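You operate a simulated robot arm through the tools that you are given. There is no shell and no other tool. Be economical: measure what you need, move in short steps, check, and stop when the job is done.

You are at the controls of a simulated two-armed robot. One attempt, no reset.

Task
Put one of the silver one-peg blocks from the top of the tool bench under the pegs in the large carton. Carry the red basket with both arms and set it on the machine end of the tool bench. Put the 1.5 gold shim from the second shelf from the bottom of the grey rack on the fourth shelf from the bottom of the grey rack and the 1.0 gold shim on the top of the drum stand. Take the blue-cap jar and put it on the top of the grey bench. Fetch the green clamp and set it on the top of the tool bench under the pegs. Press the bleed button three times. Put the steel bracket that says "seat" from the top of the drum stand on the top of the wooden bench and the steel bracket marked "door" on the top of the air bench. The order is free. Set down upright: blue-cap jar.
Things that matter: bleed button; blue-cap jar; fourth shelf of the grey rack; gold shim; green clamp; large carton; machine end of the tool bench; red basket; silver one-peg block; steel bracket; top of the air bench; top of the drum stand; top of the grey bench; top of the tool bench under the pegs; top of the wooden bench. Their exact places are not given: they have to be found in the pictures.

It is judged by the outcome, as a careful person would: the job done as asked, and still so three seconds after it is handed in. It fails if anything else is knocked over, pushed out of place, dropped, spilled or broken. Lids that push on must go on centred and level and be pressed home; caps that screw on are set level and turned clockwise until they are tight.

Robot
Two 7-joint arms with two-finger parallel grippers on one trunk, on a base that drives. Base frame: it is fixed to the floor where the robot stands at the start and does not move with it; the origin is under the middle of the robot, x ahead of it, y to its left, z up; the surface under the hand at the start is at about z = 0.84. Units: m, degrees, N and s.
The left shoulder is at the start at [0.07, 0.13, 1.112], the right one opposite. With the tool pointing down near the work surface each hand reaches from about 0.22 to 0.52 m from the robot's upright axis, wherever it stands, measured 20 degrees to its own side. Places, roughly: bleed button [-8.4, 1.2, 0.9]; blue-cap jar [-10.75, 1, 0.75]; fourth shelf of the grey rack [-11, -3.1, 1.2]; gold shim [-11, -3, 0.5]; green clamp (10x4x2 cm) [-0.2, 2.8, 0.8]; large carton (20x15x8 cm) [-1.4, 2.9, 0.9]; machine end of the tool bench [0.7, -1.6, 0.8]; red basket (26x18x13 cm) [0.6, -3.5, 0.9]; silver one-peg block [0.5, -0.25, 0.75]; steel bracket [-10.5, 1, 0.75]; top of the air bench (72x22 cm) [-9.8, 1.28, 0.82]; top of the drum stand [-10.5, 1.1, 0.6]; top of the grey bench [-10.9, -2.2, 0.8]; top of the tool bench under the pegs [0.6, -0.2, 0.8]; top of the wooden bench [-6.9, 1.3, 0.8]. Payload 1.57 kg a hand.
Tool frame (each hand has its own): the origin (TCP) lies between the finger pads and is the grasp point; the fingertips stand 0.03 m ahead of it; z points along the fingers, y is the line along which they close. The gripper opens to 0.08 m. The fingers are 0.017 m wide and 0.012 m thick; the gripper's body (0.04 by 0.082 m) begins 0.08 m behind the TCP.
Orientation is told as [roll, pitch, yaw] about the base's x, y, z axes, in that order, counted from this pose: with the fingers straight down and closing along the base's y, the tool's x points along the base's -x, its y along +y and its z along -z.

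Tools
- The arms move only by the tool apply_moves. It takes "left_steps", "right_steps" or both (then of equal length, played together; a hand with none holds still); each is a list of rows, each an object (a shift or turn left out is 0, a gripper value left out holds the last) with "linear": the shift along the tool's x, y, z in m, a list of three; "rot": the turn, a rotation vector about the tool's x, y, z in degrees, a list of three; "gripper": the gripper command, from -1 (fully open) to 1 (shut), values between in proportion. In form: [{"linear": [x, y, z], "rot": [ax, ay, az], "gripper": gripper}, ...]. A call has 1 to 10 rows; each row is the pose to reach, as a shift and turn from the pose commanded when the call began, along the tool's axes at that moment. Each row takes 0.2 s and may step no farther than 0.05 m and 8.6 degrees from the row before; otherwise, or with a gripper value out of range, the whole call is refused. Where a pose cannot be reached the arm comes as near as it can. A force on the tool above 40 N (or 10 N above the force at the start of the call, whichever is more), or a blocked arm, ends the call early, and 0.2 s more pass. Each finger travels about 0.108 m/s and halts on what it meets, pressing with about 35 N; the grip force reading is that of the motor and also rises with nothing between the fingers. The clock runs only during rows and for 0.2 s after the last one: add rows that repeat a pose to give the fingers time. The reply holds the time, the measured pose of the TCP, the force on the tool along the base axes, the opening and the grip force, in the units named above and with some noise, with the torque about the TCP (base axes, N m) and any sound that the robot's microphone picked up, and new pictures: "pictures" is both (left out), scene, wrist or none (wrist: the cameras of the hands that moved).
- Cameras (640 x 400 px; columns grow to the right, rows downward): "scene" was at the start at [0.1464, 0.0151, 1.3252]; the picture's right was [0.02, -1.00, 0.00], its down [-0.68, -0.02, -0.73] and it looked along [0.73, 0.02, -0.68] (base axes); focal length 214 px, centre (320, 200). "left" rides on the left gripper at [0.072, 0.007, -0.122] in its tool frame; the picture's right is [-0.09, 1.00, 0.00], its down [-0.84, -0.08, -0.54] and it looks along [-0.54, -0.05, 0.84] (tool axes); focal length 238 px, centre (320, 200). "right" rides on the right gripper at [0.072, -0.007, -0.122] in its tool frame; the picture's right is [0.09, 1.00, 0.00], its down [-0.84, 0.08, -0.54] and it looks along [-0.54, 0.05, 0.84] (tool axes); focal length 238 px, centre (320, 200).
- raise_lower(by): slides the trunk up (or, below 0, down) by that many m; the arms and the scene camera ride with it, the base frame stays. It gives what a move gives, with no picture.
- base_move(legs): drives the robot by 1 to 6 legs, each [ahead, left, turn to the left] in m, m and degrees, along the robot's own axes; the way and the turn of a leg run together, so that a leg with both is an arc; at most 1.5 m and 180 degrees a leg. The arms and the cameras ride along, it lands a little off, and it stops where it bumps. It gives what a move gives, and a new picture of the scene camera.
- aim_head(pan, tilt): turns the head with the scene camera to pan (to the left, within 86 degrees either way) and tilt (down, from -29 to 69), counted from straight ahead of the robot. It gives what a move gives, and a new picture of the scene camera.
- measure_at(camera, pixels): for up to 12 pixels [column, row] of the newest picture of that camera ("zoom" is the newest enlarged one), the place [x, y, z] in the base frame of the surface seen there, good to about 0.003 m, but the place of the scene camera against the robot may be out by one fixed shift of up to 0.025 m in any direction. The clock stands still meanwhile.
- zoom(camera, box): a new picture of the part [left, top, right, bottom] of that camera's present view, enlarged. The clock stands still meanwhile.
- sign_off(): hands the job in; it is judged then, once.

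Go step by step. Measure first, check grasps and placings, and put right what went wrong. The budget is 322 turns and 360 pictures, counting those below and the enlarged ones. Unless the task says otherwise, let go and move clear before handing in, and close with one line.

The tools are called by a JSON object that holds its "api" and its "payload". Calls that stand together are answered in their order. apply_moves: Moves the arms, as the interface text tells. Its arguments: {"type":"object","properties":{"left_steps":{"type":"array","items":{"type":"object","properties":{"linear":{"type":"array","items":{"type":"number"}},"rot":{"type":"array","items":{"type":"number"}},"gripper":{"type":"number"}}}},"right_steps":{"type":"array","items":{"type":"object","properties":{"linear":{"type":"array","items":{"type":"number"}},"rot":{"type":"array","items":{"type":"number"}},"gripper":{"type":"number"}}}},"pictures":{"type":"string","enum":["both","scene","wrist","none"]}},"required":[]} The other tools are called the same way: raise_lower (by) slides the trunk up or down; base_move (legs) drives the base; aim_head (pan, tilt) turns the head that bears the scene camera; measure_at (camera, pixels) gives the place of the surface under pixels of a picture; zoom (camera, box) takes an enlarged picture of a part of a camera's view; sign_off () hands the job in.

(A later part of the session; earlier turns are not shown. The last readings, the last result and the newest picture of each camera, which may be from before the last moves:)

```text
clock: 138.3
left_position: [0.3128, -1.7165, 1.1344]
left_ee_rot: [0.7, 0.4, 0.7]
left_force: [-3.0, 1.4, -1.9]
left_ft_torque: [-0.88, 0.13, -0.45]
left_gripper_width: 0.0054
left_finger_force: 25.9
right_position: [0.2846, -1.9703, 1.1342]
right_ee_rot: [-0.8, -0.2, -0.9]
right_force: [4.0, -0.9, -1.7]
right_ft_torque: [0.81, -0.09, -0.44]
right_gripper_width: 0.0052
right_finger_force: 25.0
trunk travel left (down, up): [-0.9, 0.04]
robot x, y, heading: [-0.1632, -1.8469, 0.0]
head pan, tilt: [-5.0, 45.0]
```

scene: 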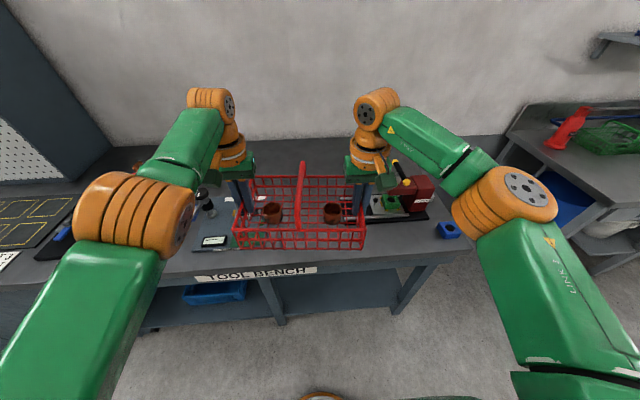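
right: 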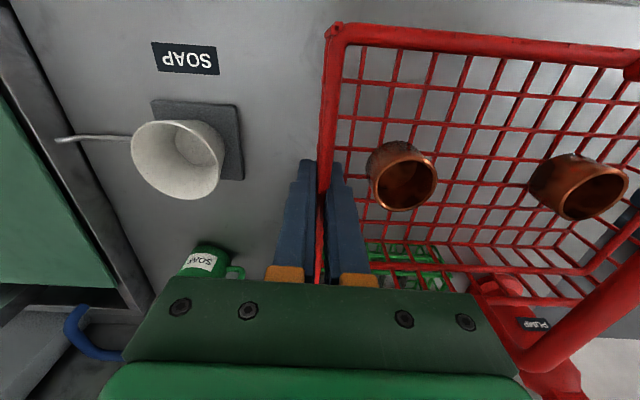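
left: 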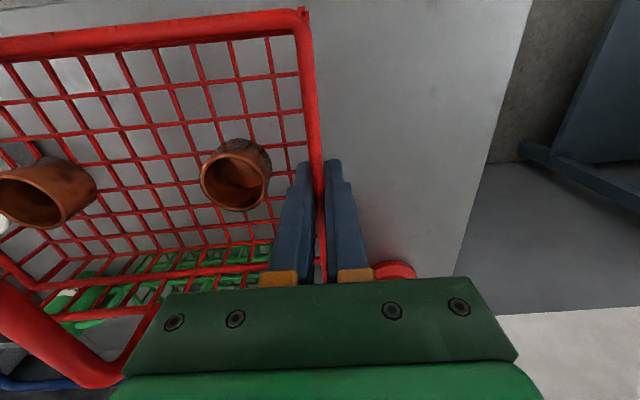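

Use the wrist cameras to look at the bench below.

{"api": "apply_moves", "payload": {"left_steps": [{"linear": [0, 0, 0]}], "right_steps": [{"linear": [0, 0, 0]}], "pictures": "wrist"}}

{"api": "zoom", "payload": {"camera": "scene", "box": [160, 150, 480, 270]}}

```text
clock: 138.8
left_position: [0.3146, -1.7156, 1.1345]
left_ee_rot: [0.6, 0.4, 0.6]
left_force: [-3.0, 1.4, -1.5]
left_ft_torque: [-0.82, 0.38, -0.44]
left_gripper_width: 0.0059
left_finger_force: 25.5
right_position: [0.2861, -1.9691, 1.1337]
right_ee_rot: [-0.9, -0.2, -0.9]
right_force: [2.9, -1.5, -2.1]
right_ft_torque: [0.81, -0.35, -0.42]
right_gripper_width: 0.0053
right_finger_force: 25.5
trunk travel left (down, up): [-0.9, 0.04]
robot x, y, heading: [-0.1642, -1.8478, 0.3]
head pan, tilt: [-5.0, 45.0]
```

right: 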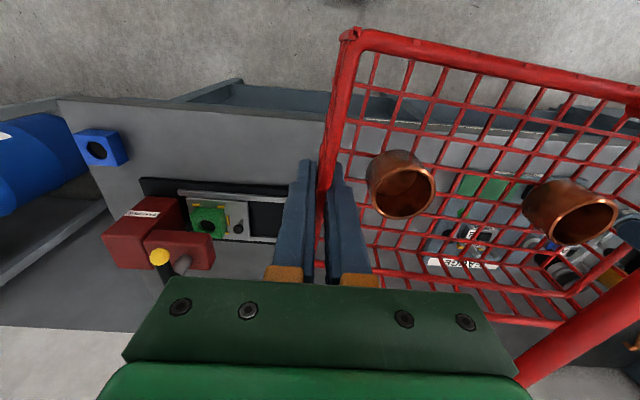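
left: 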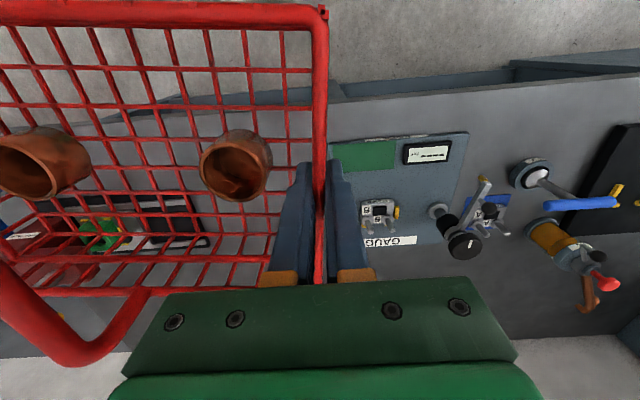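

```text
2.00 times, centred on (320, 210) of scene
```

zoom: 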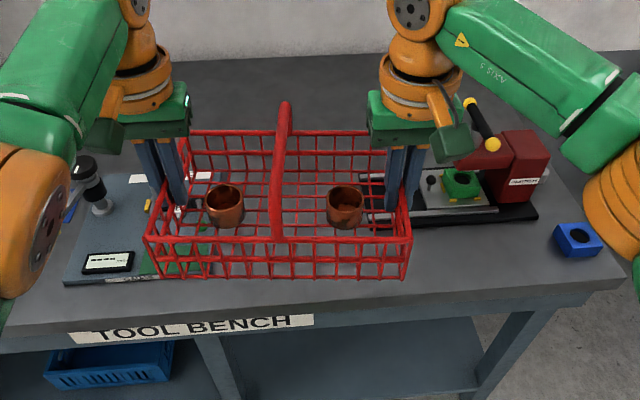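

{"api": "measure_at", "payload": {"camera": "left", "pixels": [[204, 236], [180, 239], [196, 205], [215, 225], [268, 215], [340, 180], [345, 235], [335, 145], [466, 135], [150, 115]]}}

{"api": "zoom", "payload": {"camera": "left", "box": [80, 130, 360, 300]}}

{"api": "measure_at", "payload": {"camera": "right", "pixels": [[465, 190], [450, 185], [435, 245], [430, 262], [150, 183], [270, 190], [430, 195]]}}

{"api": "zoom", "payload": {"camera": "right", "box": [280, 130, 600, 310]}}

```text
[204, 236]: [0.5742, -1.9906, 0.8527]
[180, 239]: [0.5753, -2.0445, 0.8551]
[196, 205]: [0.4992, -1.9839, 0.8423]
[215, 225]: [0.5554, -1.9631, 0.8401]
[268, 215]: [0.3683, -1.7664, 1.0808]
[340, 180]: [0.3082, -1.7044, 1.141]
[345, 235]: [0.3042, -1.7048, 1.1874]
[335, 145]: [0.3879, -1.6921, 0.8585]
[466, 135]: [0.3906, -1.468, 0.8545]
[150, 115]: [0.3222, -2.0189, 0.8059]
```

```text
2.29 times, centred on (220, 215) of left
```

zoom: 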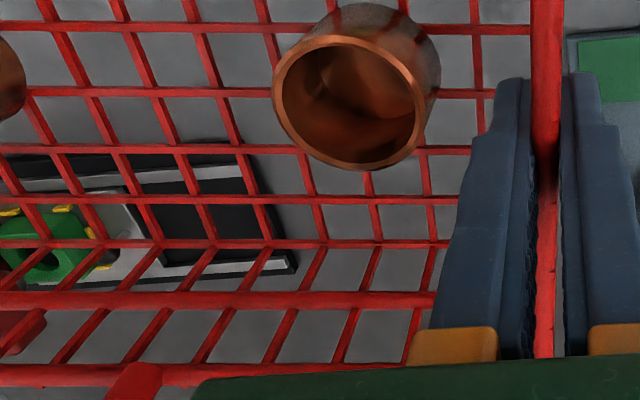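

```text
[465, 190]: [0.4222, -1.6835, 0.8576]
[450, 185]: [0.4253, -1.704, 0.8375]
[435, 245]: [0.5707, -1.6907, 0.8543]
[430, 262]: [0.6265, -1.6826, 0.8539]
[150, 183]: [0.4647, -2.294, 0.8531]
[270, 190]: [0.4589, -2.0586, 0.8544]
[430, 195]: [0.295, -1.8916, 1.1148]
```

```text
2.00 times, centred on (440, 220) of right
```

zoom: 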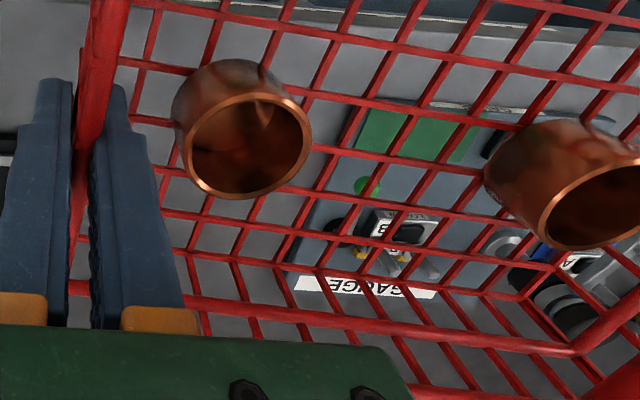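

Gap is 0.295 m (mat edge y=-1.690, bed end y=-1.985) and both are only 0.855 high; the basket (0.258) fits with fingers above. I turn 6.4° to square the basket.

{"api": "base_move", "payload": {"legs": [[0, 0, 6.4]]}}

```text
clock: 139.7
left_position: [0.2978, -1.6678, 1.1354]
left_ee_rot: [0.9, 0.3, 7.0]
left_force: [-3.5, -0.6, -1.6]
left_ft_torque: [-0.81, 0.14, -0.44]
left_gripper_width: 0.0056
left_finger_force: 25.8
right_position: [0.2955, -1.9231, 1.1344]
right_ee_rot: [-0.7, -0.1, 5.4]
right_force: [2.3, -1.9, -1.9]
right_ft_torque: [0.91, -0.12, -0.44]
right_gripper_width: 0.0048
right_finger_force: 25.4
trunk travel left (down, up): [-0.9, 0.04]
robot x, y, heading: [-0.1595, -1.8486, 6.2]
head pan, tilt: [-5.0, 45.0]
```

scene: 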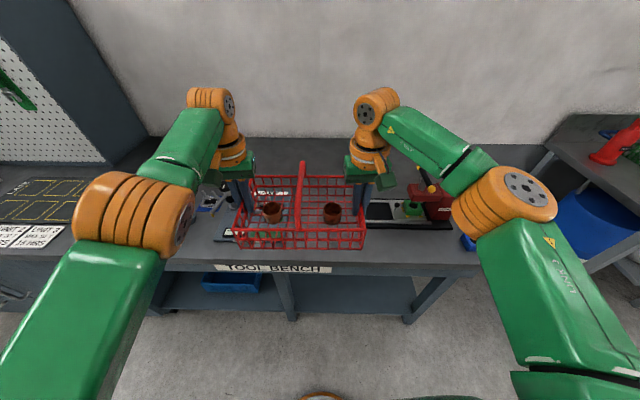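

Square now. Move to above the gap (centre 0.50, -1.8375).

{"api": "base_move", "payload": {"legs": [[0.197, -0.064, 0]]}}

{"api": "raise_lower", "payload": {"by": -0.17}}

{"api": "apply_moves", "payload": {"left_steps": [{"linear": [0, 0, 0]}], "right_steps": [{"linear": [0, 0, 0]}], "pictures": "wrist"}}

```text
clock: 141.3
left_position: [0.497, -1.7043, 1.1367]
left_ee_rot: [0.7, 0.2, 7.0]
left_force: [-2.9, 0.7, -1.1]
left_ft_torque: [-0.88, 0.25, -0.47]
left_gripper_width: 0.0057
left_finger_force: 25.7
right_position: [0.4969, -1.9611, 1.1361]
right_ee_rot: [-1.0, -0.3, 5.5]
right_force: [3.5, -1.9, -1.9]
right_ft_torque: [0.86, -0.26, -0.4]
right_gripper_width: 0.0051
right_finger_force: 25.5
trunk travel left (down, up): [-0.9, 0.04]
robot x, y, heading: [0.0377, -1.8904, 6.5]
head pan, tilt: [-5.0, 45.0]
```

scene: 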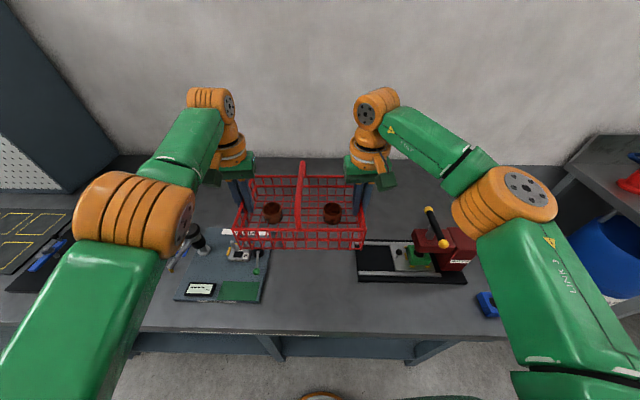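

```text
clock: 143.2
left_position: [0.5008, -1.7048, 0.9647]
left_ee_rot: [0.7, 0.4, 7.0]
left_force: [-3.6, 1.3, -1.8]
left_ft_torque: [-0.85, 0.14, -0.42]
left_gripper_width: 0.0055
left_finger_force: 25.7
right_position: [0.4997, -1.9617, 0.965]
right_ee_rot: [-0.8, 0.0, 5.6]
right_force: [4.7, -1.3, -1.4]
right_ft_torque: [0.85, -0.15, -0.44]
right_gripper_width: 0.0052
right_finger_force: 25.6
trunk travel left (down, up): [-0.73, 0.21]
robot x, y, heading: [0.0388, -1.8868, 6.6]
head pan, tilt: [-5.0, 45.0]
```

```text
clock: 143.7
left_position: [0.5009, -1.7051, 0.9638]
left_ee_rot: [0.7, 0.4, 7.0]
left_force: [-3.8, 0.9, -2.1]
left_ft_torque: [-0.86, 0.02, -0.45]
left_gripper_width: 0.0056
left_finger_force: 25.6
right_position: [0.5009, -1.961, 0.9641]
right_ee_rot: [-0.9, 0.0, 5.5]
right_force: [3.3, -0.8, -2.4]
right_ft_torque: [0.82, -0.02, -0.44]
right_gripper_width: 0.0053
right_finger_force: 25.8
trunk travel left (down, up): [-0.73, 0.21]
robot x, y, heading: [0.0416, -1.8865, 6.2]
head pan, tilt: [-5.0, 45.0]
```

right: 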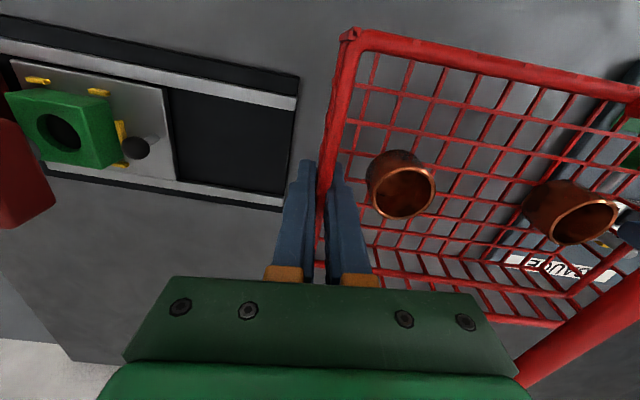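
left: 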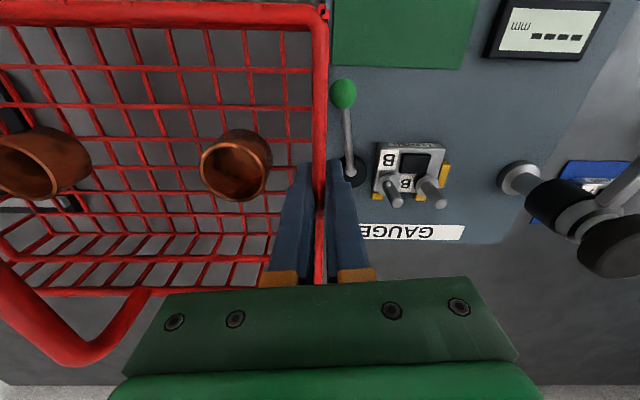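

A green-ball lever stands on the mat near the left hand ((343,93), base (352,170)). Measure it.

{"api": "measure_at", "payload": {"camera": "left", "pixels": [[343, 93], [346, 120], [349, 150], [355, 178], [400, 190], [430, 190], [318, 100], [333, 60]]}}

{"api": "measure_at", "payload": {"camera": "right", "pixels": [[297, 90], [290, 200], [288, 150]]}}

{"api": "zoom", "payload": {"camera": "left", "box": [260, 50, 480, 250]}}

```text
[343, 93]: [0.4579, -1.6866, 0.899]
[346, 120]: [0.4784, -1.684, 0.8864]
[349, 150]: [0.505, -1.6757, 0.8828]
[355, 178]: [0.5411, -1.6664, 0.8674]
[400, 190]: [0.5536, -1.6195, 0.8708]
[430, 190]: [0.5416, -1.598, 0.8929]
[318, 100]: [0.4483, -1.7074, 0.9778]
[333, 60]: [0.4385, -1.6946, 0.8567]
```

```text
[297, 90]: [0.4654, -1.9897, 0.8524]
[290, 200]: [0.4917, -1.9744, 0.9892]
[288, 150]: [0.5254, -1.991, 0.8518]
```

```text
2.00 times, centred on (370, 150) of left
```

zoom: 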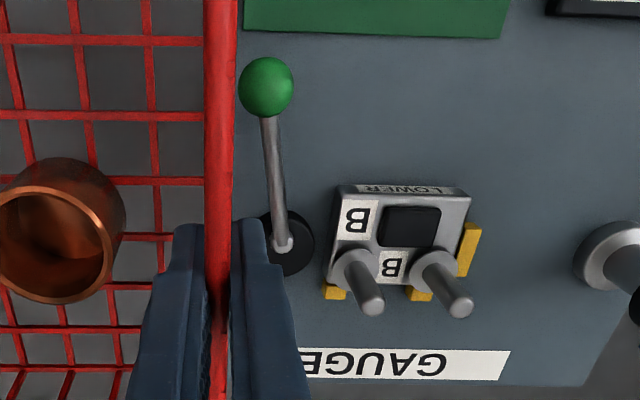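

The lever leans toward the robot: pivot (0.541,-1.667), ball (0.458,-1.687, 0.90). I raise 3 cm, move 7.3 cm farther in and 1 cm right so the fingers open beyond the lever.

{"api": "raise_lower", "payload": {"by": 0.03}}

{"api": "base_move", "payload": {"legs": [[0.0716, -0.017, 0]]}}

{"api": "apply_moves", "payload": {"left_steps": [{"linear": [0, 0, 0]}], "right_steps": [{"linear": [0, 0, 0]}], "pictures": "wrist"}}

```text
clock: 144.4
left_position: [0.5006, -1.7067, 0.9945]
left_ee_rot: [0.7, 0.4, 7.0]
left_force: [-4.5, 1.3, -2.1]
left_ft_torque: [-0.83, -0.06, -0.46]
left_gripper_width: 0.0054
left_finger_force: 26.0
right_position: [0.5008, -1.9608, 0.9936]
right_ee_rot: [-0.8, -0.1, 5.6]
right_force: [3.3, -1.5, -1.9]
right_ft_torque: [0.86, 0.14, -0.44]
right_gripper_width: 0.0051
right_finger_force: 25.0
trunk travel left (down, up): [-0.76, 0.18]
robot x, y, heading: [0.0402, -1.8874, 6.7]
head pan, tilt: [-5.0, 45.0]
```

```text
clock: 145.4
left_position: [0.5685, -1.7121, 0.9972]
left_ee_rot: [0.7, 0.0, 7.1]
left_force: [-3.3, 2.2, -2.3]
left_ft_torque: [-0.83, -0.03, -0.46]
left_gripper_width: 0.0057
left_finger_force: 25.7
right_position: [0.5681, -1.9678, 0.9965]
right_ee_rot: [-0.8, -0.3, 5.5]
right_force: [3.3, -2.6, -1.0]
right_ft_torque: [0.86, -0.02, -0.44]
right_gripper_width: 0.005
right_finger_force: 25.5
trunk travel left (down, up): [-0.76, 0.18]
robot x, y, heading: [0.1125, -1.8955, 6.4]
head pan, tilt: [-5.0, 45.0]
```

scene: 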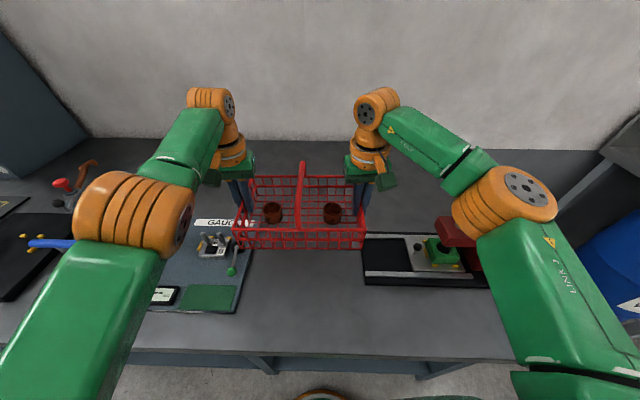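

```text
clock: 145.8
left_position: [0.5719, -1.7131, 0.9951]
left_ee_rot: [0.7, 0.5, 7.2]
left_force: [-2.8, 1.6, -1.1]
left_ft_torque: [-0.88, -0.32, -0.42]
left_gripper_width: 0.0055
left_finger_force: 25.3
right_position: [0.5714, -1.9696, 0.9949]
right_ee_rot: [-0.8, -0.1, 5.4]
right_force: [2.1, -1.4, -1.4]
right_ft_torque: [0.78, 0.28, -0.47]
right_gripper_width: 0.0051
right_finger_force: 25.6
trunk travel left (down, up): [-0.76, 0.18]
robot x, y, heading: [0.1118, -1.9004, 6.5]
head pan, tilt: [-5.0, 45.0]
```

right: 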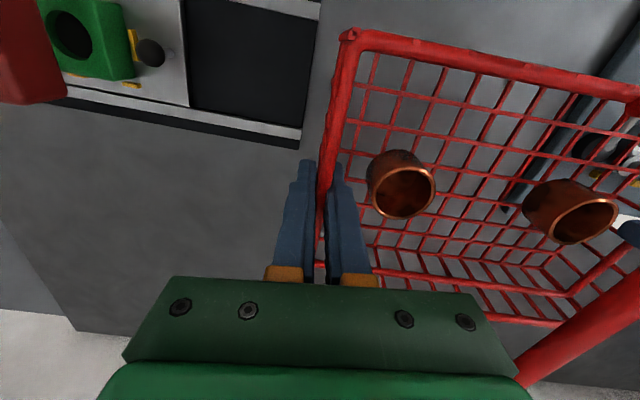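
left: 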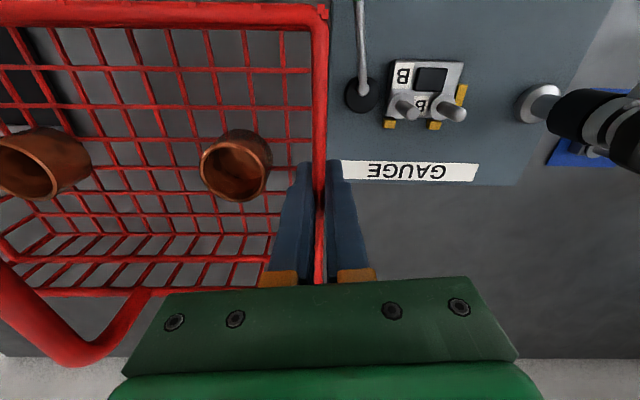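

Lower by trunk in stages.

{"api": "raise_lower", "payload": {"by": -0.075}}

{"api": "apply_moves", "payload": {"left_steps": [{"linear": [0, 0, 0]}], "right_steps": [{"linear": [0, 0, 0]}], "pictures": "wrist"}}

```text
clock: 146.9
left_position: [0.5726, -1.7133, 0.9192]
left_ee_rot: [0.6, 0.5, 7.1]
left_force: [-4.2, 0.8, -1.4]
left_ft_torque: [-0.91, 0.3, -0.44]
left_gripper_width: 0.0057
left_finger_force: 25.4
right_position: [0.5705, -1.9694, 0.9193]
right_ee_rot: [-0.9, 0.0, 5.5]
right_force: [3.2, -0.8, -2.5]
right_ft_torque: [0.81, -0.25, -0.42]
right_gripper_width: 0.0047
right_finger_force: 25.3
trunk travel left (down, up): [-0.685, 0.255]
robot x, y, heading: [0.1115, -1.8948, 6.7]
head pan, tilt: [-5.0, 45.0]
```

```text
clock: 147.3
left_position: [0.5723, -1.7131, 0.9191]
left_ee_rot: [0.6, 0.4, 7.1]
left_force: [-3.4, 0.9, -1.7]
left_ft_torque: [-0.87, 0.17, -0.44]
left_gripper_width: 0.0056
left_finger_force: 25.4
right_position: [0.5707, -1.969, 0.9195]
right_ee_rot: [-0.8, 0.0, 5.5]
right_force: [4.4, -1.2, -1.0]
right_ft_torque: [0.84, -0.15, -0.44]
right_gripper_width: 0.0052
right_finger_force: 25.0
trunk travel left (down, up): [-0.685, 0.255]
robot x, y, heading: [0.1109, -1.8945, 6.4]
head pan, tilt: [-5.0, 45.0]
```

right: 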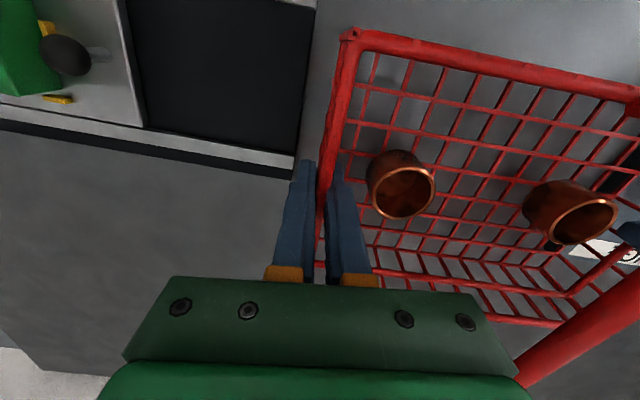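
left: 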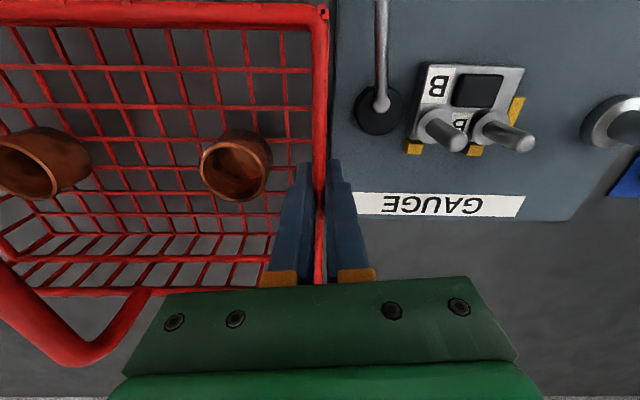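

Clear both sides. Continue down.

{"api": "raise_lower", "payload": {"by": -0.017}}

{"api": "raise_lower", "payload": {"by": -0.005}}

```text
clock: 148.0
left_position: [0.5722, -1.7143, 0.9028]
left_ee_rot: [0.7, 0.4, 7.2]
left_force: [-3.6, 1.6, -1.6]
left_ft_torque: [-0.84, -0.05, -0.45]
left_gripper_width: 0.0056
left_finger_force: 25.9
right_position: [0.5718, -1.9691, 0.9025]
right_ee_rot: [-0.8, 0.1, 5.5]
right_force: [2.7, -1.3, -1.2]
right_ft_torque: [0.87, 0.03, -0.44]
right_gripper_width: 0.0051
right_finger_force: 25.1
trunk travel left (down, up): [-0.668, 0.272]
robot x, y, heading: [0.1121, -1.8951, 6.6]
head pan, tilt: [-5.0, 45.0]
```

```text
clock: 148.5
left_position: [0.5712, -1.7134, 0.899]
left_ee_rot: [0.7, 0.1, 7.1]
left_force: [-2.5, 3.0, 5.5]
left_ft_torque: [-0.82, -0.2, -0.41]
left_gripper_width: 0.0054
left_finger_force: 25.6
right_position: [0.5701, -1.9693, 0.8973]
right_ee_rot: [-0.8, -0.2, 5.4]
right_force: [4.9, -0.5, -1.4]
right_ft_torque: [0.92, -0.56, -0.43]
right_gripper_width: 0.0053
right_finger_force: 25.7
trunk travel left (down, up): [-0.663, 0.277]
robot x, y, heading: [0.112, -1.8996, 6.8]
head pan, tilt: [-5.0, 45.0]
```

Left end touches (+5.5 N); lower 2 mm more, then open both to 28 mm.

{"api": "raise_lower", "payload": {"by": -0.002}}

{"api": "apply_moves", "payload": {"left_steps": [{"gripper": 0.75}, {"gripper": 0.5}, {"gripper": 0.4}, {"gripper": 0.4}], "right_steps": [{"gripper": 0.75}, {"gripper": 0.5}, {"gripper": 0.4}, {"gripper": 0.4}], "pictures": "wrist"}}

```text
clock: 149.0
left_position: [0.5709, -1.7129, 0.8978]
left_ee_rot: [0.7, -0.1, 7.1]
left_force: [3.9, 3.4, 18.1]
left_ft_torque: [-0.77, -0.31, -0.42]
left_gripper_width: 0.0054
left_finger_force: 26.0
right_position: [0.5693, -1.9692, 0.8979]
right_ee_rot: [-0.8, -0.3, 5.5]
right_force: [8.4, -0.6, 10.1]
right_ft_torque: [0.82, -0.41, -0.43]
right_gripper_width: 0.0051
right_finger_force: 25.1
trunk travel left (down, up): [-0.661, 0.279]
robot x, y, heading: [0.1146, -1.9001, 6.5]
head pan, tilt: [-5.0, 45.0]
```

```text
clock: 150.0
left_position: [0.5718, -1.7142, 0.8958]
left_ee_rot: [0.8, 0.3, 7.1]
left_force: [0.5, -0.2, -0.1]
left_ft_torque: [0.01, 0.0, 0.02]
left_gripper_width: 0.0239
left_finger_force: 0.0
right_position: [0.5718, -1.9696, 0.8954]
right_ee_rot: [-0.8, -0.1, 5.3]
right_force: [1.0, 0.4, -0.3]
right_ft_torque: [0.03, 0.0, -0.01]
right_gripper_width: 0.0238
right_finger_force: 0.0
trunk travel left (down, up): [-0.661, 0.279]
robot x, y, heading: [0.1147, -1.8961, 6.5]
head pan, tilt: [-5.0, 45.0]
```

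right: 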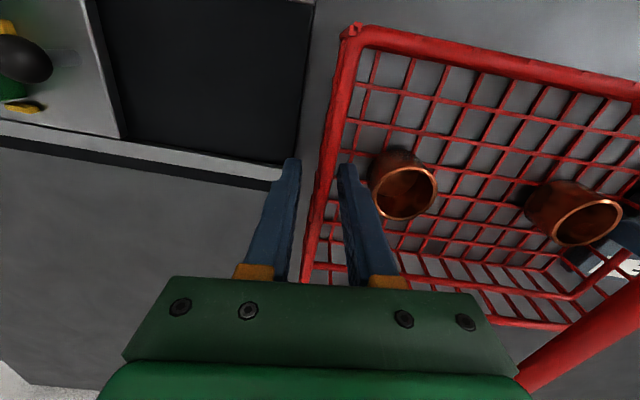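
left: 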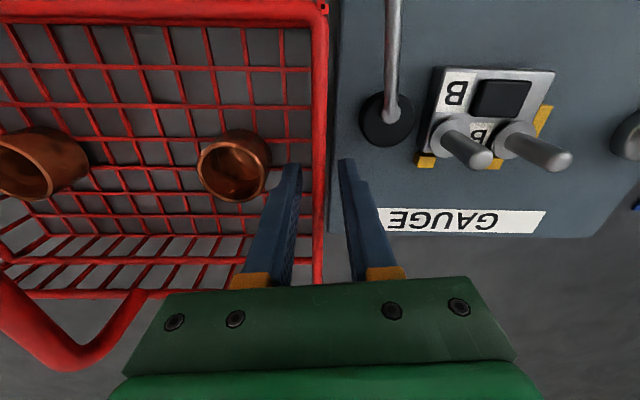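

Released cleanly on both sides. Raise straight up by trunk and back off.

{"api": "raise_lower", "payload": {"by": 0.22}}

{"api": "base_move", "payload": {"legs": [[-0.6, 0, 0]]}}

{"api": "zoom", "payload": {"camera": "scene", "box": [180, 100, 500, 300]}}

```text
clock: 152.4
left_position: [0.5721, -1.7133, 1.1162]
left_ee_rot: [0.7, 0.4, 7.0]
left_force: [1.3, -0.8, 0.1]
left_ft_torque: [0.01, -0.01, -0.01]
left_gripper_width: 0.024
left_finger_force: 0.1
right_position: [0.5706, -1.9697, 1.1152]
right_ee_rot: [-0.9, -0.1, 5.5]
right_force: [0.3, -1.0, -0.5]
right_ft_torque: [0.02, -0.03, 0.01]
right_gripper_width: 0.0242
right_finger_force: 0.1
trunk travel left (down, up): [-0.881, 0.059]
robot x, y, heading: [0.1112, -1.8985, 6.4]
head pan, tilt: [-5.0, 45.0]
```

```text
clock: 155.8
left_position: [-0.0358, -1.7841, 1.1163]
left_ee_rot: [0.8, 0.5, 6.9]
left_force: [0.0, -0.4, 0.2]
left_ft_torque: [0.0, 0.05, -0.05]
left_gripper_width: 0.0241
left_finger_force: 0.0
right_position: [-0.0373, -2.0391, 1.1148]
right_ee_rot: [-0.8, 0.0, 5.4]
right_force: [0.5, 1.2, 0.8]
right_ft_torque: [0.03, 0.03, 0.01]
right_gripper_width: 0.0239
right_finger_force: 0.0
trunk travel left (down, up): [-0.881, 0.059]
robot x, y, heading: [-0.4996, -1.9646, 6.1]
head pan, tilt: [-5.0, 45.0]
```

scene: 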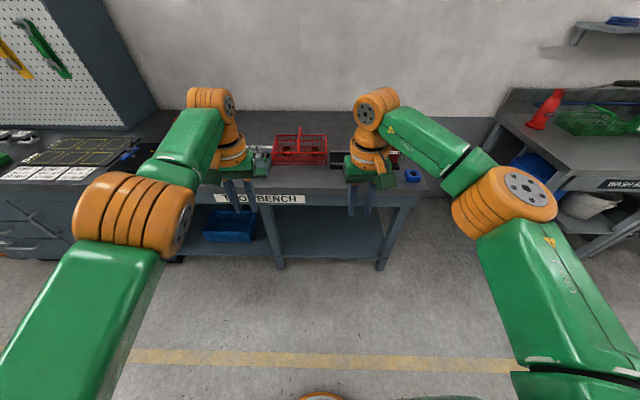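

```text
2.00 times, centred on (340, 200) of scene
```

zoom: 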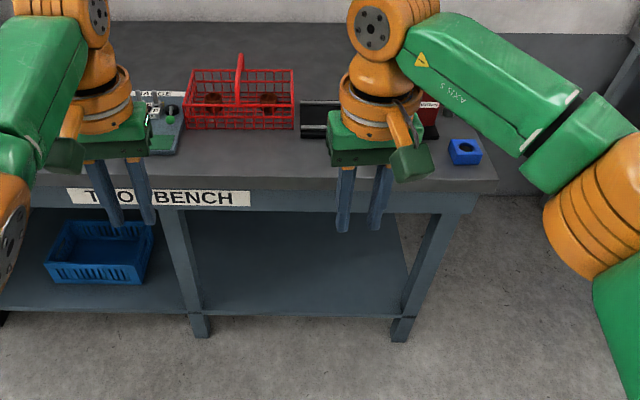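

Basket stands well between mat and machine. Now fold the arms in for the long drive.

{"api": "apply_moves", "payload": {"left_steps": [{"linear": [0.03, 0, 0], "rot": [0.8, 0, 0.8]}, {"linear": [0.06, 0, 0], "rot": [0.8, 0, 0.8]}, {"linear": [0.09, 0, 0], "rot": [0.8, 0, 0.8]}, {"linear": [0.12, 0, 0], "rot": [0.8, 0, 0.8]}], "right_steps": [{"linear": [0.03, 0, 0], "rot": [-0.8, 0, -0.7]}, {"linear": [0.06, 0, 0], "rot": [-0.8, 0, -0.7]}, {"linear": [0.09, 0, 0], "rot": [-0.8, 0, -0.7]}, {"linear": [0.12, 0, 0], "rot": [-0.8, 0, -0.7]}], "pictures": "none"}}

```text
clock: 156.8
left_position: [-0.0448, -1.7992, 1.1426]
left_ee_rot: [-0.1, 0.4, 6.0]
left_force: [-0.2, -0.3, 0.6]
left_ft_torque: [0.02, -0.03, 0.0]
left_gripper_width: 0.024
left_finger_force: 0.0
left hand out of reach, approached as far as the arm can: row 1, 2, 3, 4
right_position: [-0.1581, -2.0503, 1.118]
right_ee_rot: [0.0, -0.2, 5.9]
right_force: [0.1, 0.2, -0.2]
right_ft_torque: [0.02, -0.01, -0.01]
right_gripper_width: 0.0243
right_finger_force: 0.1
trunk travel left (down, up): [-0.881, 0.059]
robot x, y, heading: [-0.4988, -1.9656, 6.1]
head pan, tilt: [-5.0, 45.0]
```

Left arm is stuck stretched; coax it down and out while pulling in.

{"api": "apply_moves", "payload": {"left_steps": [{"linear": [0.0, 0.03, 0.02]}, {"linear": [0.02, 0.06, 0.05]}, {"linear": [0.05, 0.08, 0.08]}, {"linear": [0.08, 0.1, 0.1]}, {"linear": [0.1, 0.1, 0.12]}, {"linear": [0.1, 0.1, 0.12]}], "pictures": "none"}}

```text
clock: 158.2
left_position: [-0.0392, -1.6837, 1.0128]
left_ee_rot: [0.0, 0.4, 5.9]
left_force: [0.2, 0.7, 0.1]
left_ft_torque: [-0.03, 0.01, 0.0]
left_gripper_width: 0.0239
left_finger_force: 0.1
left hand out of reach, approached as far as the arm can: row 1, 2, 3, 4, 5, 6
right_position: [-0.1566, -2.0488, 1.1163]
right_ee_rot: [0.0, 0.0, 6.0]
right_force: [0.1, 0.2, 0.5]
right_ft_torque: [-0.02, 0.0, 0.03]
right_gripper_width: 0.024
right_finger_force: 0.1
trunk travel left (down, up): [-0.881, 0.059]
robot x, y, heading: [-0.4987, -1.966, 6.4]
head pan, tilt: [-5.0, 45.0]
```

{"api": "apply_moves", "payload": {"left_steps": [{"linear": [0.02, 0, 0], "rot": [0, -8, 0]}, {"linear": [0.04, 0, 0], "rot": [0, -16, 0]}, {"linear": [0.06, 0, 0], "rot": [0, -24, 0]}, {"linear": [0.09, 0, 0], "rot": [0, -32, 0]}, {"linear": [0.12, 0, 0], "rot": [0, -32, 0]}, {"linear": [0.15, 0, 0], "rot": [0, -24, 0]}, {"linear": [0.15, 0, 0], "rot": [0, -16, 0]}, {"linear": [0.15, 0, 0], "rot": [0, -8, 0]}, {"linear": [0.15, 0, 0], "rot": [0, 0, 0]}], "pictures": "none"}}

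```text
clock: 160.2
left_position: [-0.0466, -1.6586, 1.0149]
left_ee_rot: [-0.2, 0.7, 6.1]
left_force: [-0.7, -0.4, 0.9]
left_ft_torque: [0.01, -0.01, -0.02]
left_gripper_width: 0.0239
left_finger_force: 0.1
left hand out of reach, approached as far as the arm can: row 1, 2, 3, 4, 5, 6, 7, 8, 9
right_position: [-0.1567, -2.0499, 1.1168]
right_ee_rot: [0.0, 0.0, 6.0]
right_force: [0.5, 0.1, -0.5]
right_ft_torque: [0.0, 0.01, -0.02]
right_gripper_width: 0.0239
right_finger_force: 0.1
trunk travel left (down, up): [-0.881, 0.059]
robot x, y, heading: [-0.4956, -1.9653, 6.3]
head pan, tilt: [-5.0, 45.0]
```

{"api": "aim_head", "payload": {"pan": 35, "tilt": 40}}

```text
clock: 161.3
left_position: [-0.0467, -1.6599, 1.0139]
left_ee_rot: [-0.2, 0.5, 6.0]
left_force: [0.1, -0.4, -1.0]
left_ft_torque: [-0.01, -0.01, 0.01]
left_gripper_width: 0.024
left_finger_force: 0.1
right_position: [-0.1573, -2.0487, 1.1175]
right_ee_rot: [0.0, -0.1, 6.1]
right_force: [0.0, 0.2, -0.7]
right_ft_torque: [0.01, 0.01, -0.03]
right_gripper_width: 0.0238
right_finger_force: 0.0
trunk travel left (down, up): [-0.881, 0.059]
robot x, y, heading: [-0.4988, -1.9664, 6.1]
head pan, tilt: [35.0, 40.0]
```

scene: 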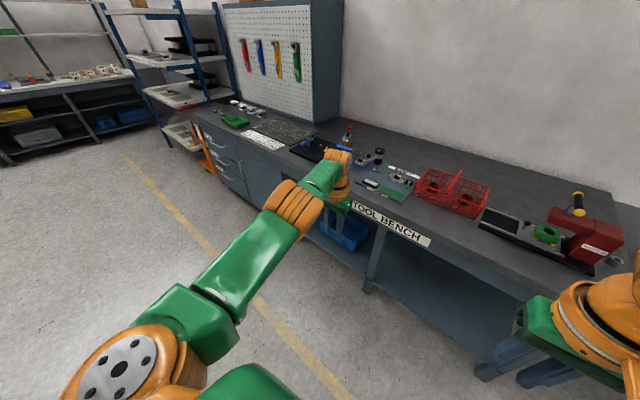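

The left arm is straight at the elbow. Try sweeping inward and down, then pulling in.

{"api": "apply_moves", "payload": {"left_steps": [{"linear": [0.02, -0.03, 0.01]}, {"linear": [0.04, -0.06, 0.02]}, {"linear": [0.06, -0.09, 0.03]}, {"linear": [0.08, -0.12, 0.04]}, {"linear": [0.11, -0.14, 0.04]}, {"linear": [0.14, -0.14, 0.04]}, {"linear": [0.14, -0.14, 0.04]}], "pictures": "none"}}

{"api": "apply_moves", "payload": {"left_steps": [{"linear": [0.02, 0.0, -0.03]}, {"linear": [0.04, 0, -0.06]}, {"linear": [0.06, 0, -0.1]}, {"linear": [0.08, 0, -0.14]}, {"linear": [0.11, 0, -0.16]}, {"linear": [0.14, 0, -0.16]}, {"linear": [0.14, 0, -0.16]}], "pictures": "none"}}

```text
clock: 162.9
left_position: [-0.0416, -1.8376, 0.9445]
left_ee_rot: [-0.1, 0.4, 5.9]
left_force: [0.5, 0.1, -0.6]
left_ft_torque: [0.01, 0.01, 0.01]
left_gripper_width: 0.0241
left_finger_force: 0.2
left hand out of reach, approached as far as the arm can: row 1, 2, 3, 4, 5, 6, 7
right_position: [-0.156, -2.0499, 1.1164]
right_ee_rot: [0.1, 0.0, 6.0]
right_force: [-0.1, 0.1, 0.4]
right_ft_torque: [-0.01, 0.0, -0.01]
right_gripper_width: 0.0239
right_finger_force: 0.1
trunk travel left (down, up): [-0.881, 0.059]
robot x, y, heading: [-0.4964, -1.9673, 6.3]
head pan, tilt: [35.0, 40.0]
```

```text
clock: 164.5
left_position: [-0.0502, -1.8804, 1.1196]
left_ee_rot: [-0.2, 0.4, 6.0]
left_force: [0.6, -0.4, -0.9]
left_ft_torque: [-0.01, 0.01, 0.01]
left_gripper_width: 0.0238
left_finger_force: 0.0
left hand out of reach, approached as far as the arm can: row 1, 2, 3, 4, 5, 6, 7
right_position: [-0.1571, -2.0494, 1.117]
right_ee_rot: [0.0, -0.1, 6.1]
right_force: [-0.4, 0.2, 0.1]
right_ft_torque: [-0.03, -0.02, 0.03]
right_gripper_width: 0.0238
right_finger_force: 0.2
trunk travel left (down, up): [-0.881, 0.059]
robot x, y, heading: [-0.499, -1.9659, 6.2]
head pan, tilt: [35.0, 40.0]
```

{"api": "apply_moves", "payload": {"left_steps": [{"rot": [0, 8, 0]}, {"rot": [0, 16, 0]}, {"rot": [0, 24, 0]}, {"rot": [0, 32, 0]}, {"rot": [0, 40, 0]}, {"linear": [0.04, 0, 0], "rot": [0, 40, 0]}, {"linear": [0.08, 0, 0], "rot": [0, 40, 0]}, {"linear": [0.12, 0, 0], "rot": [0, 40, 0]}, {"linear": [0.16, 0, 0], "rot": [0, 40, 0]}, {"linear": [0.2, 0, 0], "rot": [0, 40, 0]}], "pictures": "none"}}

```text
clock: 166.7
left_position: [-0.2547, -1.9014, 1.1208]
left_ee_rot: [-0.4, 40.2, 6.0]
left_force: [0.0, -0.3, -0.4]
left_ft_torque: [-0.02, -0.02, 0.02]
left_gripper_width: 0.0239
left_finger_force: 0.0
left hand out of reach, approached as far as the arm can: row 1, 2, 3, 4, 5, 6, 7, 8
right_position: [-0.157, -2.0463, 1.1163]
right_ee_rot: [-0.2, -0.1, 6.0]
right_force: [0.3, 0.6, 1.1]
right_ft_torque: [-0.02, -0.01, 0.01]
right_gripper_width: 0.024
right_finger_force: 0.0
trunk travel left (down, up): [-0.881, 0.059]
robot x, y, heading: [-0.4969, -1.967, 6.2]
head pan, tilt: [35.0, 40.0]
```

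Freed. Rotate back to vertical and move outward.

{"api": "apply_moves", "payload": {"left_steps": [{"linear": [0, 0.02, 0], "rot": [0, -8, 0]}, {"linear": [0, 0.04, 0], "rot": [0, -16, 0]}, {"linear": [0, 0.06, 0], "rot": [0, -24, 0]}, {"linear": [-0.02, 0.08, 0], "rot": [0, -32, 0]}, {"linear": [-0.04, 0.1, 0.01], "rot": [0, -40, 0]}, {"linear": [-0.05, 0.11, 0.02], "rot": [0, -40, 0]}], "pictures": "none"}}

```text
clock: 168.1
left_position: [-0.2414, -1.79, 1.0732]
left_ee_rot: [0.0, 0.2, 6.1]
left_force: [-0.1, 0.2, -0.1]
left_ft_torque: [-0.02, 0.01, 0.01]
left_gripper_width: 0.0238
left_finger_force: 0.0
right_position: [-0.1568, -2.0496, 1.117]
right_ee_rot: [0.0, -0.1, 6.0]
right_force: [1.1, -0.5, 0.1]
right_ft_torque: [0.0, -0.02, 0.0]
right_gripper_width: 0.024
right_finger_force: 0.0
trunk travel left (down, up): [-0.881, 0.059]
robot x, y, heading: [-0.4958, -1.9626, 6.2]
head pan, tilt: [35.0, 40.0]
```

Both arms are compact. Now turn around and look toward the far side of the hall.

{"api": "aim_head", "payload": {"pan": 0, "tilt": 10}}

{"api": "base_move", "payload": {"legs": [[-0.4, 0, 0], [0, 0, 174]]}}

```text
clock: 169.1
left_position: [-0.2412, -1.7927, 1.0726]
left_ee_rot: [-0.1, 0.3, 6.0]
left_force: [-0.2, -0.4, 1.1]
left_ft_torque: [0.04, 0.01, -0.02]
left_gripper_width: 0.0236
left_finger_force: 0.1
right_position: [-0.1566, -2.0493, 1.1159]
right_ee_rot: [0.0, -0.1, 5.9]
right_force: [0.5, -0.2, -0.8]
right_ft_torque: [0.02, -0.01, -0.03]
right_gripper_width: 0.0238
right_finger_force: 0.1
trunk travel left (down, up): [-0.881, 0.059]
robot x, y, heading: [-0.4949, -1.9658, 6.1]
head pan, tilt: [0.0, 10.0]
```

scene: 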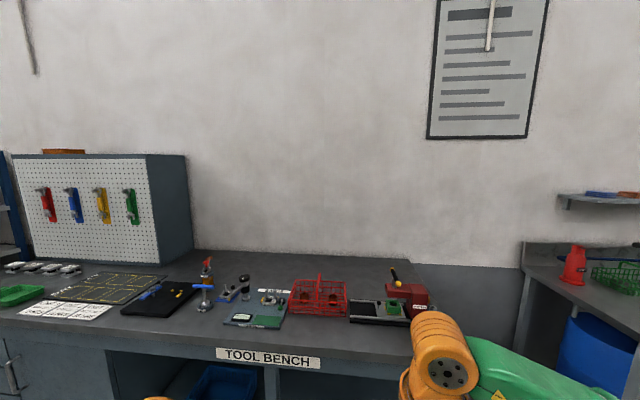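

```text
clock: 178.8
left_position: [-1.1645, -2.1615, 1.0721]
left_ee_rot: [-0.1, 0.2, -178.5]
left_force: [-1.1, 0.9, 0.3]
left_ft_torque: [-0.03, -0.02, -0.03]
left_gripper_width: 0.0239
left_finger_force: 0.0
right_position: [-1.2279, -1.8984, 1.1158]
right_ee_rot: [0.0, -0.1, -178.6]
right_force: [0.1, 0.1, -0.6]
right_ft_torque: [-0.01, 0.0, -0.03]
right_gripper_width: 0.0241
right_finger_force: 0.1
trunk travel left (down, up): [-0.881, 0.059]
robot x, y, heading: [-0.8928, -2.0065, -178.3]
head pan, tilt: [0.0, 10.0]
```

scene: 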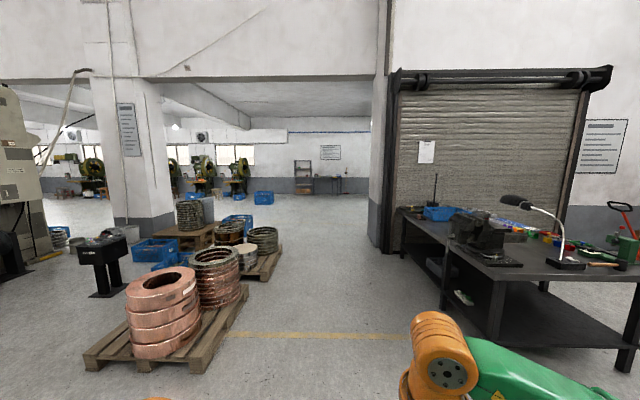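

An aisle lies between the coil pallets and the black bench, leading through the opening near (320,200). Measure the passage.

{"api": "measure_at", "payload": {"camera": "scene", "pixels": [[240, 295], [275, 262], [300, 240], [378, 240], [400, 215], [490, 290], [303, 178], [330, 205], [265, 200], [340, 188], [330, 260], [175, 215]]}}

{"api": "zoom", "payload": {"camera": "scene", "box": [220, 120, 420, 260]}}

```text
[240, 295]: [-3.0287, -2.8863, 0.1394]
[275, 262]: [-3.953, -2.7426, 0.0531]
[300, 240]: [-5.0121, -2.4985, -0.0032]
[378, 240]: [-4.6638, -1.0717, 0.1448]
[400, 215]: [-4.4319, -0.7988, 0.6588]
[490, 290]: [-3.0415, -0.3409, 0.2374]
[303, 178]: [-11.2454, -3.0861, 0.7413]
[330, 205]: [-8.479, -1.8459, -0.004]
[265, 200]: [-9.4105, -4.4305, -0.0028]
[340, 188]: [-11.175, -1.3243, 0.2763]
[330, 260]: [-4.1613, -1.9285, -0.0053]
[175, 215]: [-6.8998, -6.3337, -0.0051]
```

```text
2.86 times, centred on (320, 190) of scene
```

zoom: 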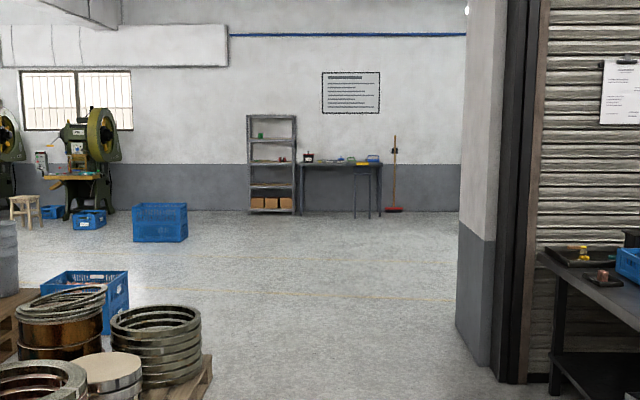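

The grey rack (≈(-11.2,-3.1)) and grey bench are straight ahead through the opening. Drive along y≈-1.95.

{"api": "base_move", "payload": {"legs": [[0, 0, -1.7], [1.5, 0, 0], [1.5, 0, 0], [1.5, 0, 0], [1.5, 0, 0]]}}

```text
clock: 207.6
left_position: [-7.1561, -2.0444, 1.0744]
left_ee_rot: [0.0, 0.4, 178.0]
left_force: [-0.1, -0.4, 0.6]
left_ft_torque: [0.0, 0.02, 0.02]
left_gripper_width: 0.0241
left_finger_force: 0.0
right_position: [-7.2018, -1.7773, 1.1173]
right_ee_rot: [0.0, 0.0, 177.9]
right_force: [-0.1, 0.8, -0.2]
right_ft_torque: [-0.02, -0.02, 0.01]
right_gripper_width: 0.0241
right_finger_force: 0.2
trunk travel left (down, up): [-0.881, 0.059]
robot x, y, heading: [-6.8777, -1.9039, 178.4]
head pan, tilt: [0.0, 10.0]
```

scene: 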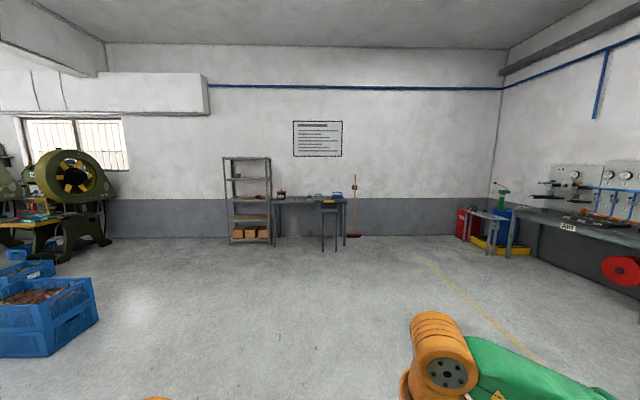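

Open floor. Rack at (248,200), drum stand at (490,225), air bench at right. Approach the rack.

{"api": "base_move", "payload": {"legs": [[0, 0, 1.6], [1.5, 0.5, 0], [1.4, 0.5, 0]]}}

{"api": "zoom", "payload": {"camera": "scene", "box": [220, 100, 520, 300]}}

```text
refused: leg 2 is longer than a leg can be; nothing moved
```

```text
2.00 times, centred on (370, 200) of scene
```

zoom: 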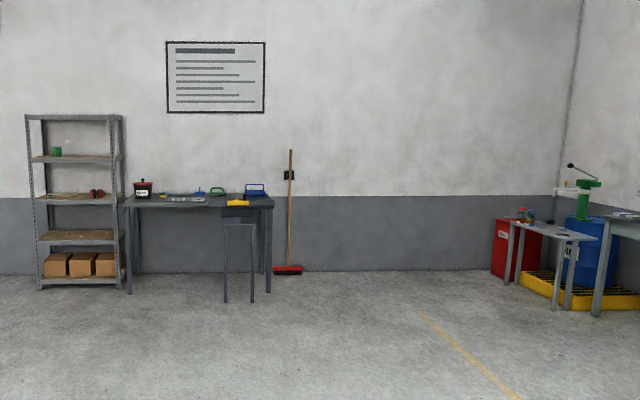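

{"api": "base_move", "payload": {"legs": [[0, 0, 1.6], [1.3, 0.5, 0], [1.3, 0.5, 0], [0.2, 0, 0]]}}

{"api": "aim_head", "payload": {"pan": 0, "tilt": 35}}

```text
clock: 222.5
left_position: [-9.8989, -3.0895, 1.0736]
left_ee_rot: [-0.2, 0.0, -179.5]
left_force: [0.0, -0.3, -0.5]
left_ft_torque: [0.02, -0.01, 0.03]
left_gripper_width: 0.0241
left_finger_force: 0.1
right_position: [-9.9584, -2.8246, 1.1182]
right_ee_rot: [0.0, -0.3, -179.7]
right_force: [1.3, 0.5, 0.0]
right_ft_torque: [-0.01, 0.01, 0.04]
right_gripper_width: 0.024
right_finger_force: 0.0
trunk travel left (down, up): [-0.881, 0.059]
robot x, y, heading: [-9.6312, -2.9423, -179.2]
head pan, tilt: [0.0, 10.0]
```

scene: 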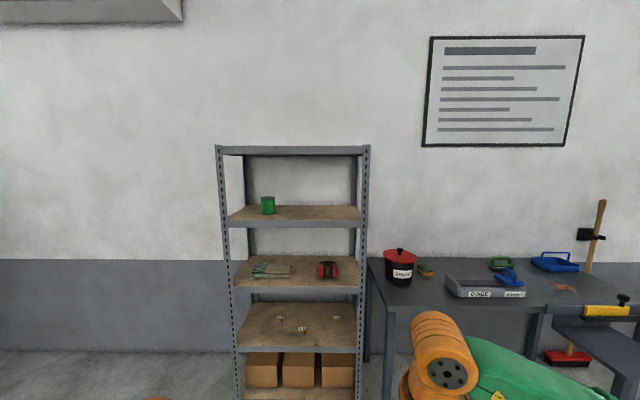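

```text
clock: 223.4
left_position: [-9.9042, -3.0902, 1.0733]
left_ee_rot: [-0.1, 0.4, -179.6]
left_force: [0.2, 0.1, -1.1]
left_ft_torque: [-0.01, 0.03, -0.02]
left_gripper_width: 0.0239
left_finger_force: 0.1
right_position: [-9.9629, -2.8255, 1.1164]
right_ee_rot: [0.1, -0.1, -179.5]
right_force: [0.6, 0.5, -0.3]
right_ft_torque: [-0.01, -0.02, -0.01]
right_gripper_width: 0.0241
right_finger_force: 0.0
trunk travel left (down, up): [-0.881, 0.059]
robot x, y, heading: [-9.6333, -2.9419, -179.3]
head pan, tilt: [0.0, 35.0]
```

scene: 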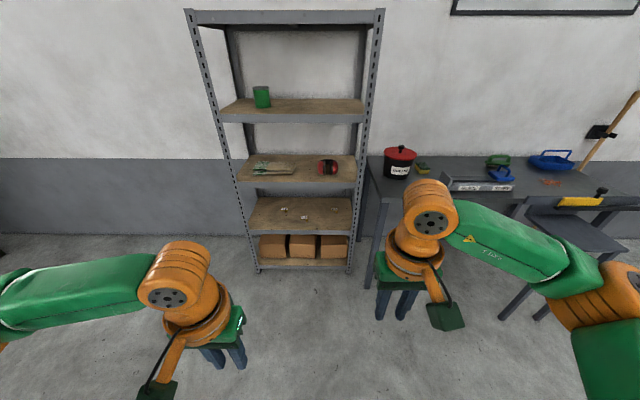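

{"api": "zoom", "payload": {"camera": "scene", "box": [230, 180, 370, 270]}}

{"api": "measure_at", "payload": {"camera": "scene", "pixels": [[285, 210], [304, 217], [333, 209], [300, 229], [300, 183], [290, 119], [300, 105], [300, 22], [250, 230], [352, 228], [262, 97], [280, 165]]}}

```text
4.44 times, centred on (300, 225) of scene
```

zoom: 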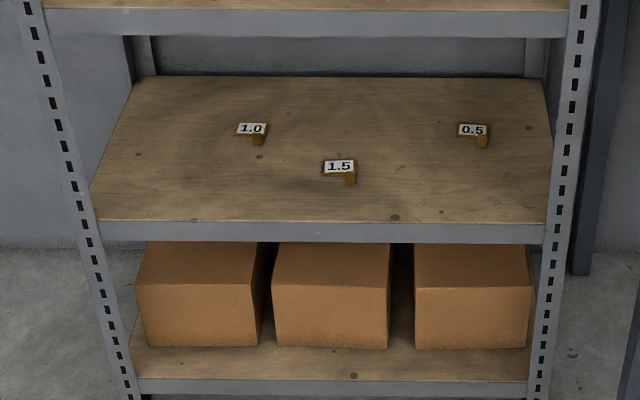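

```text
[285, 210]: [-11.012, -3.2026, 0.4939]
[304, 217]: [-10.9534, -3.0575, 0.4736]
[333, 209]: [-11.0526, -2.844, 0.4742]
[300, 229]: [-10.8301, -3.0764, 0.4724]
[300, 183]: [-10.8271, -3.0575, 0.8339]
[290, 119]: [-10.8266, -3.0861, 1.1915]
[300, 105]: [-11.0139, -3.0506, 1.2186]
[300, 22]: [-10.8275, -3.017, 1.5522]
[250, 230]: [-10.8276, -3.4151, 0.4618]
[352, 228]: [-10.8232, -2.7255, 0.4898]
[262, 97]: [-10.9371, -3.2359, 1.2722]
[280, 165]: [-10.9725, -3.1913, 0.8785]
```

Three shims on shelf 2: 1.0 at (285,210), 1.5 at (304,217), 0.5 at (333,209). Shelf height gap is ~0.33 m, so I must reach in with a tilted hand. Lower the trunk and look closer.

{"api": "raise_lower", "payload": {"by": -0.5}}

{"api": "base_move", "payload": {"legs": [[0.45, 0.2, -1]]}}

{"api": "zoom", "payload": {"camera": "scene", "box": [220, 150, 420, 275]}}

```text
refused: -0.5 is not a number from -0.4 to 0.4
```

```text
clock: 226.3
left_position: [-10.3547, -3.2806, 1.0725]
left_ee_rot: [-0.2, 0.4, 178.8]
left_force: [0.2, 0.1, -0.3]
left_ft_torque: [0.0, 0.0, -0.01]
left_gripper_width: 0.0239
left_finger_force: 0.2
right_position: [-10.4064, -3.0131, 1.1174]
right_ee_rot: [0.0, -0.2, 178.8]
right_force: [-0.2, 0.0, -0.2]
right_ft_torque: [0.02, 0.0, 0.0]
right_gripper_width: 0.0238
right_finger_force: 0.1
trunk travel left (down, up): [-0.881, 0.059]
robot x, y, heading: [-10.0824, -3.1379, 178.9]
head pan, tilt: [0.0, 35.0]
```

scene: 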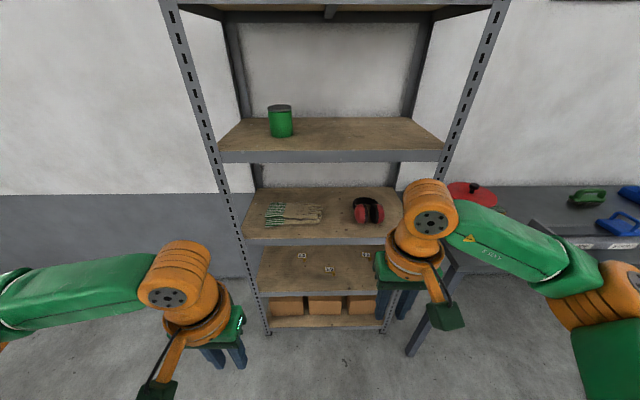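

```text
3.20 times, centred on (320, 212) of scene
```

zoom: 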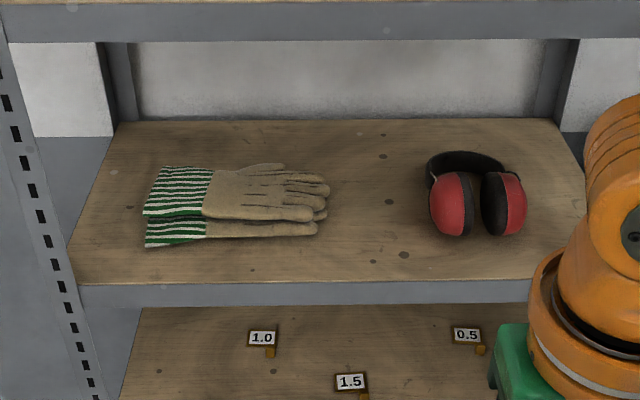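

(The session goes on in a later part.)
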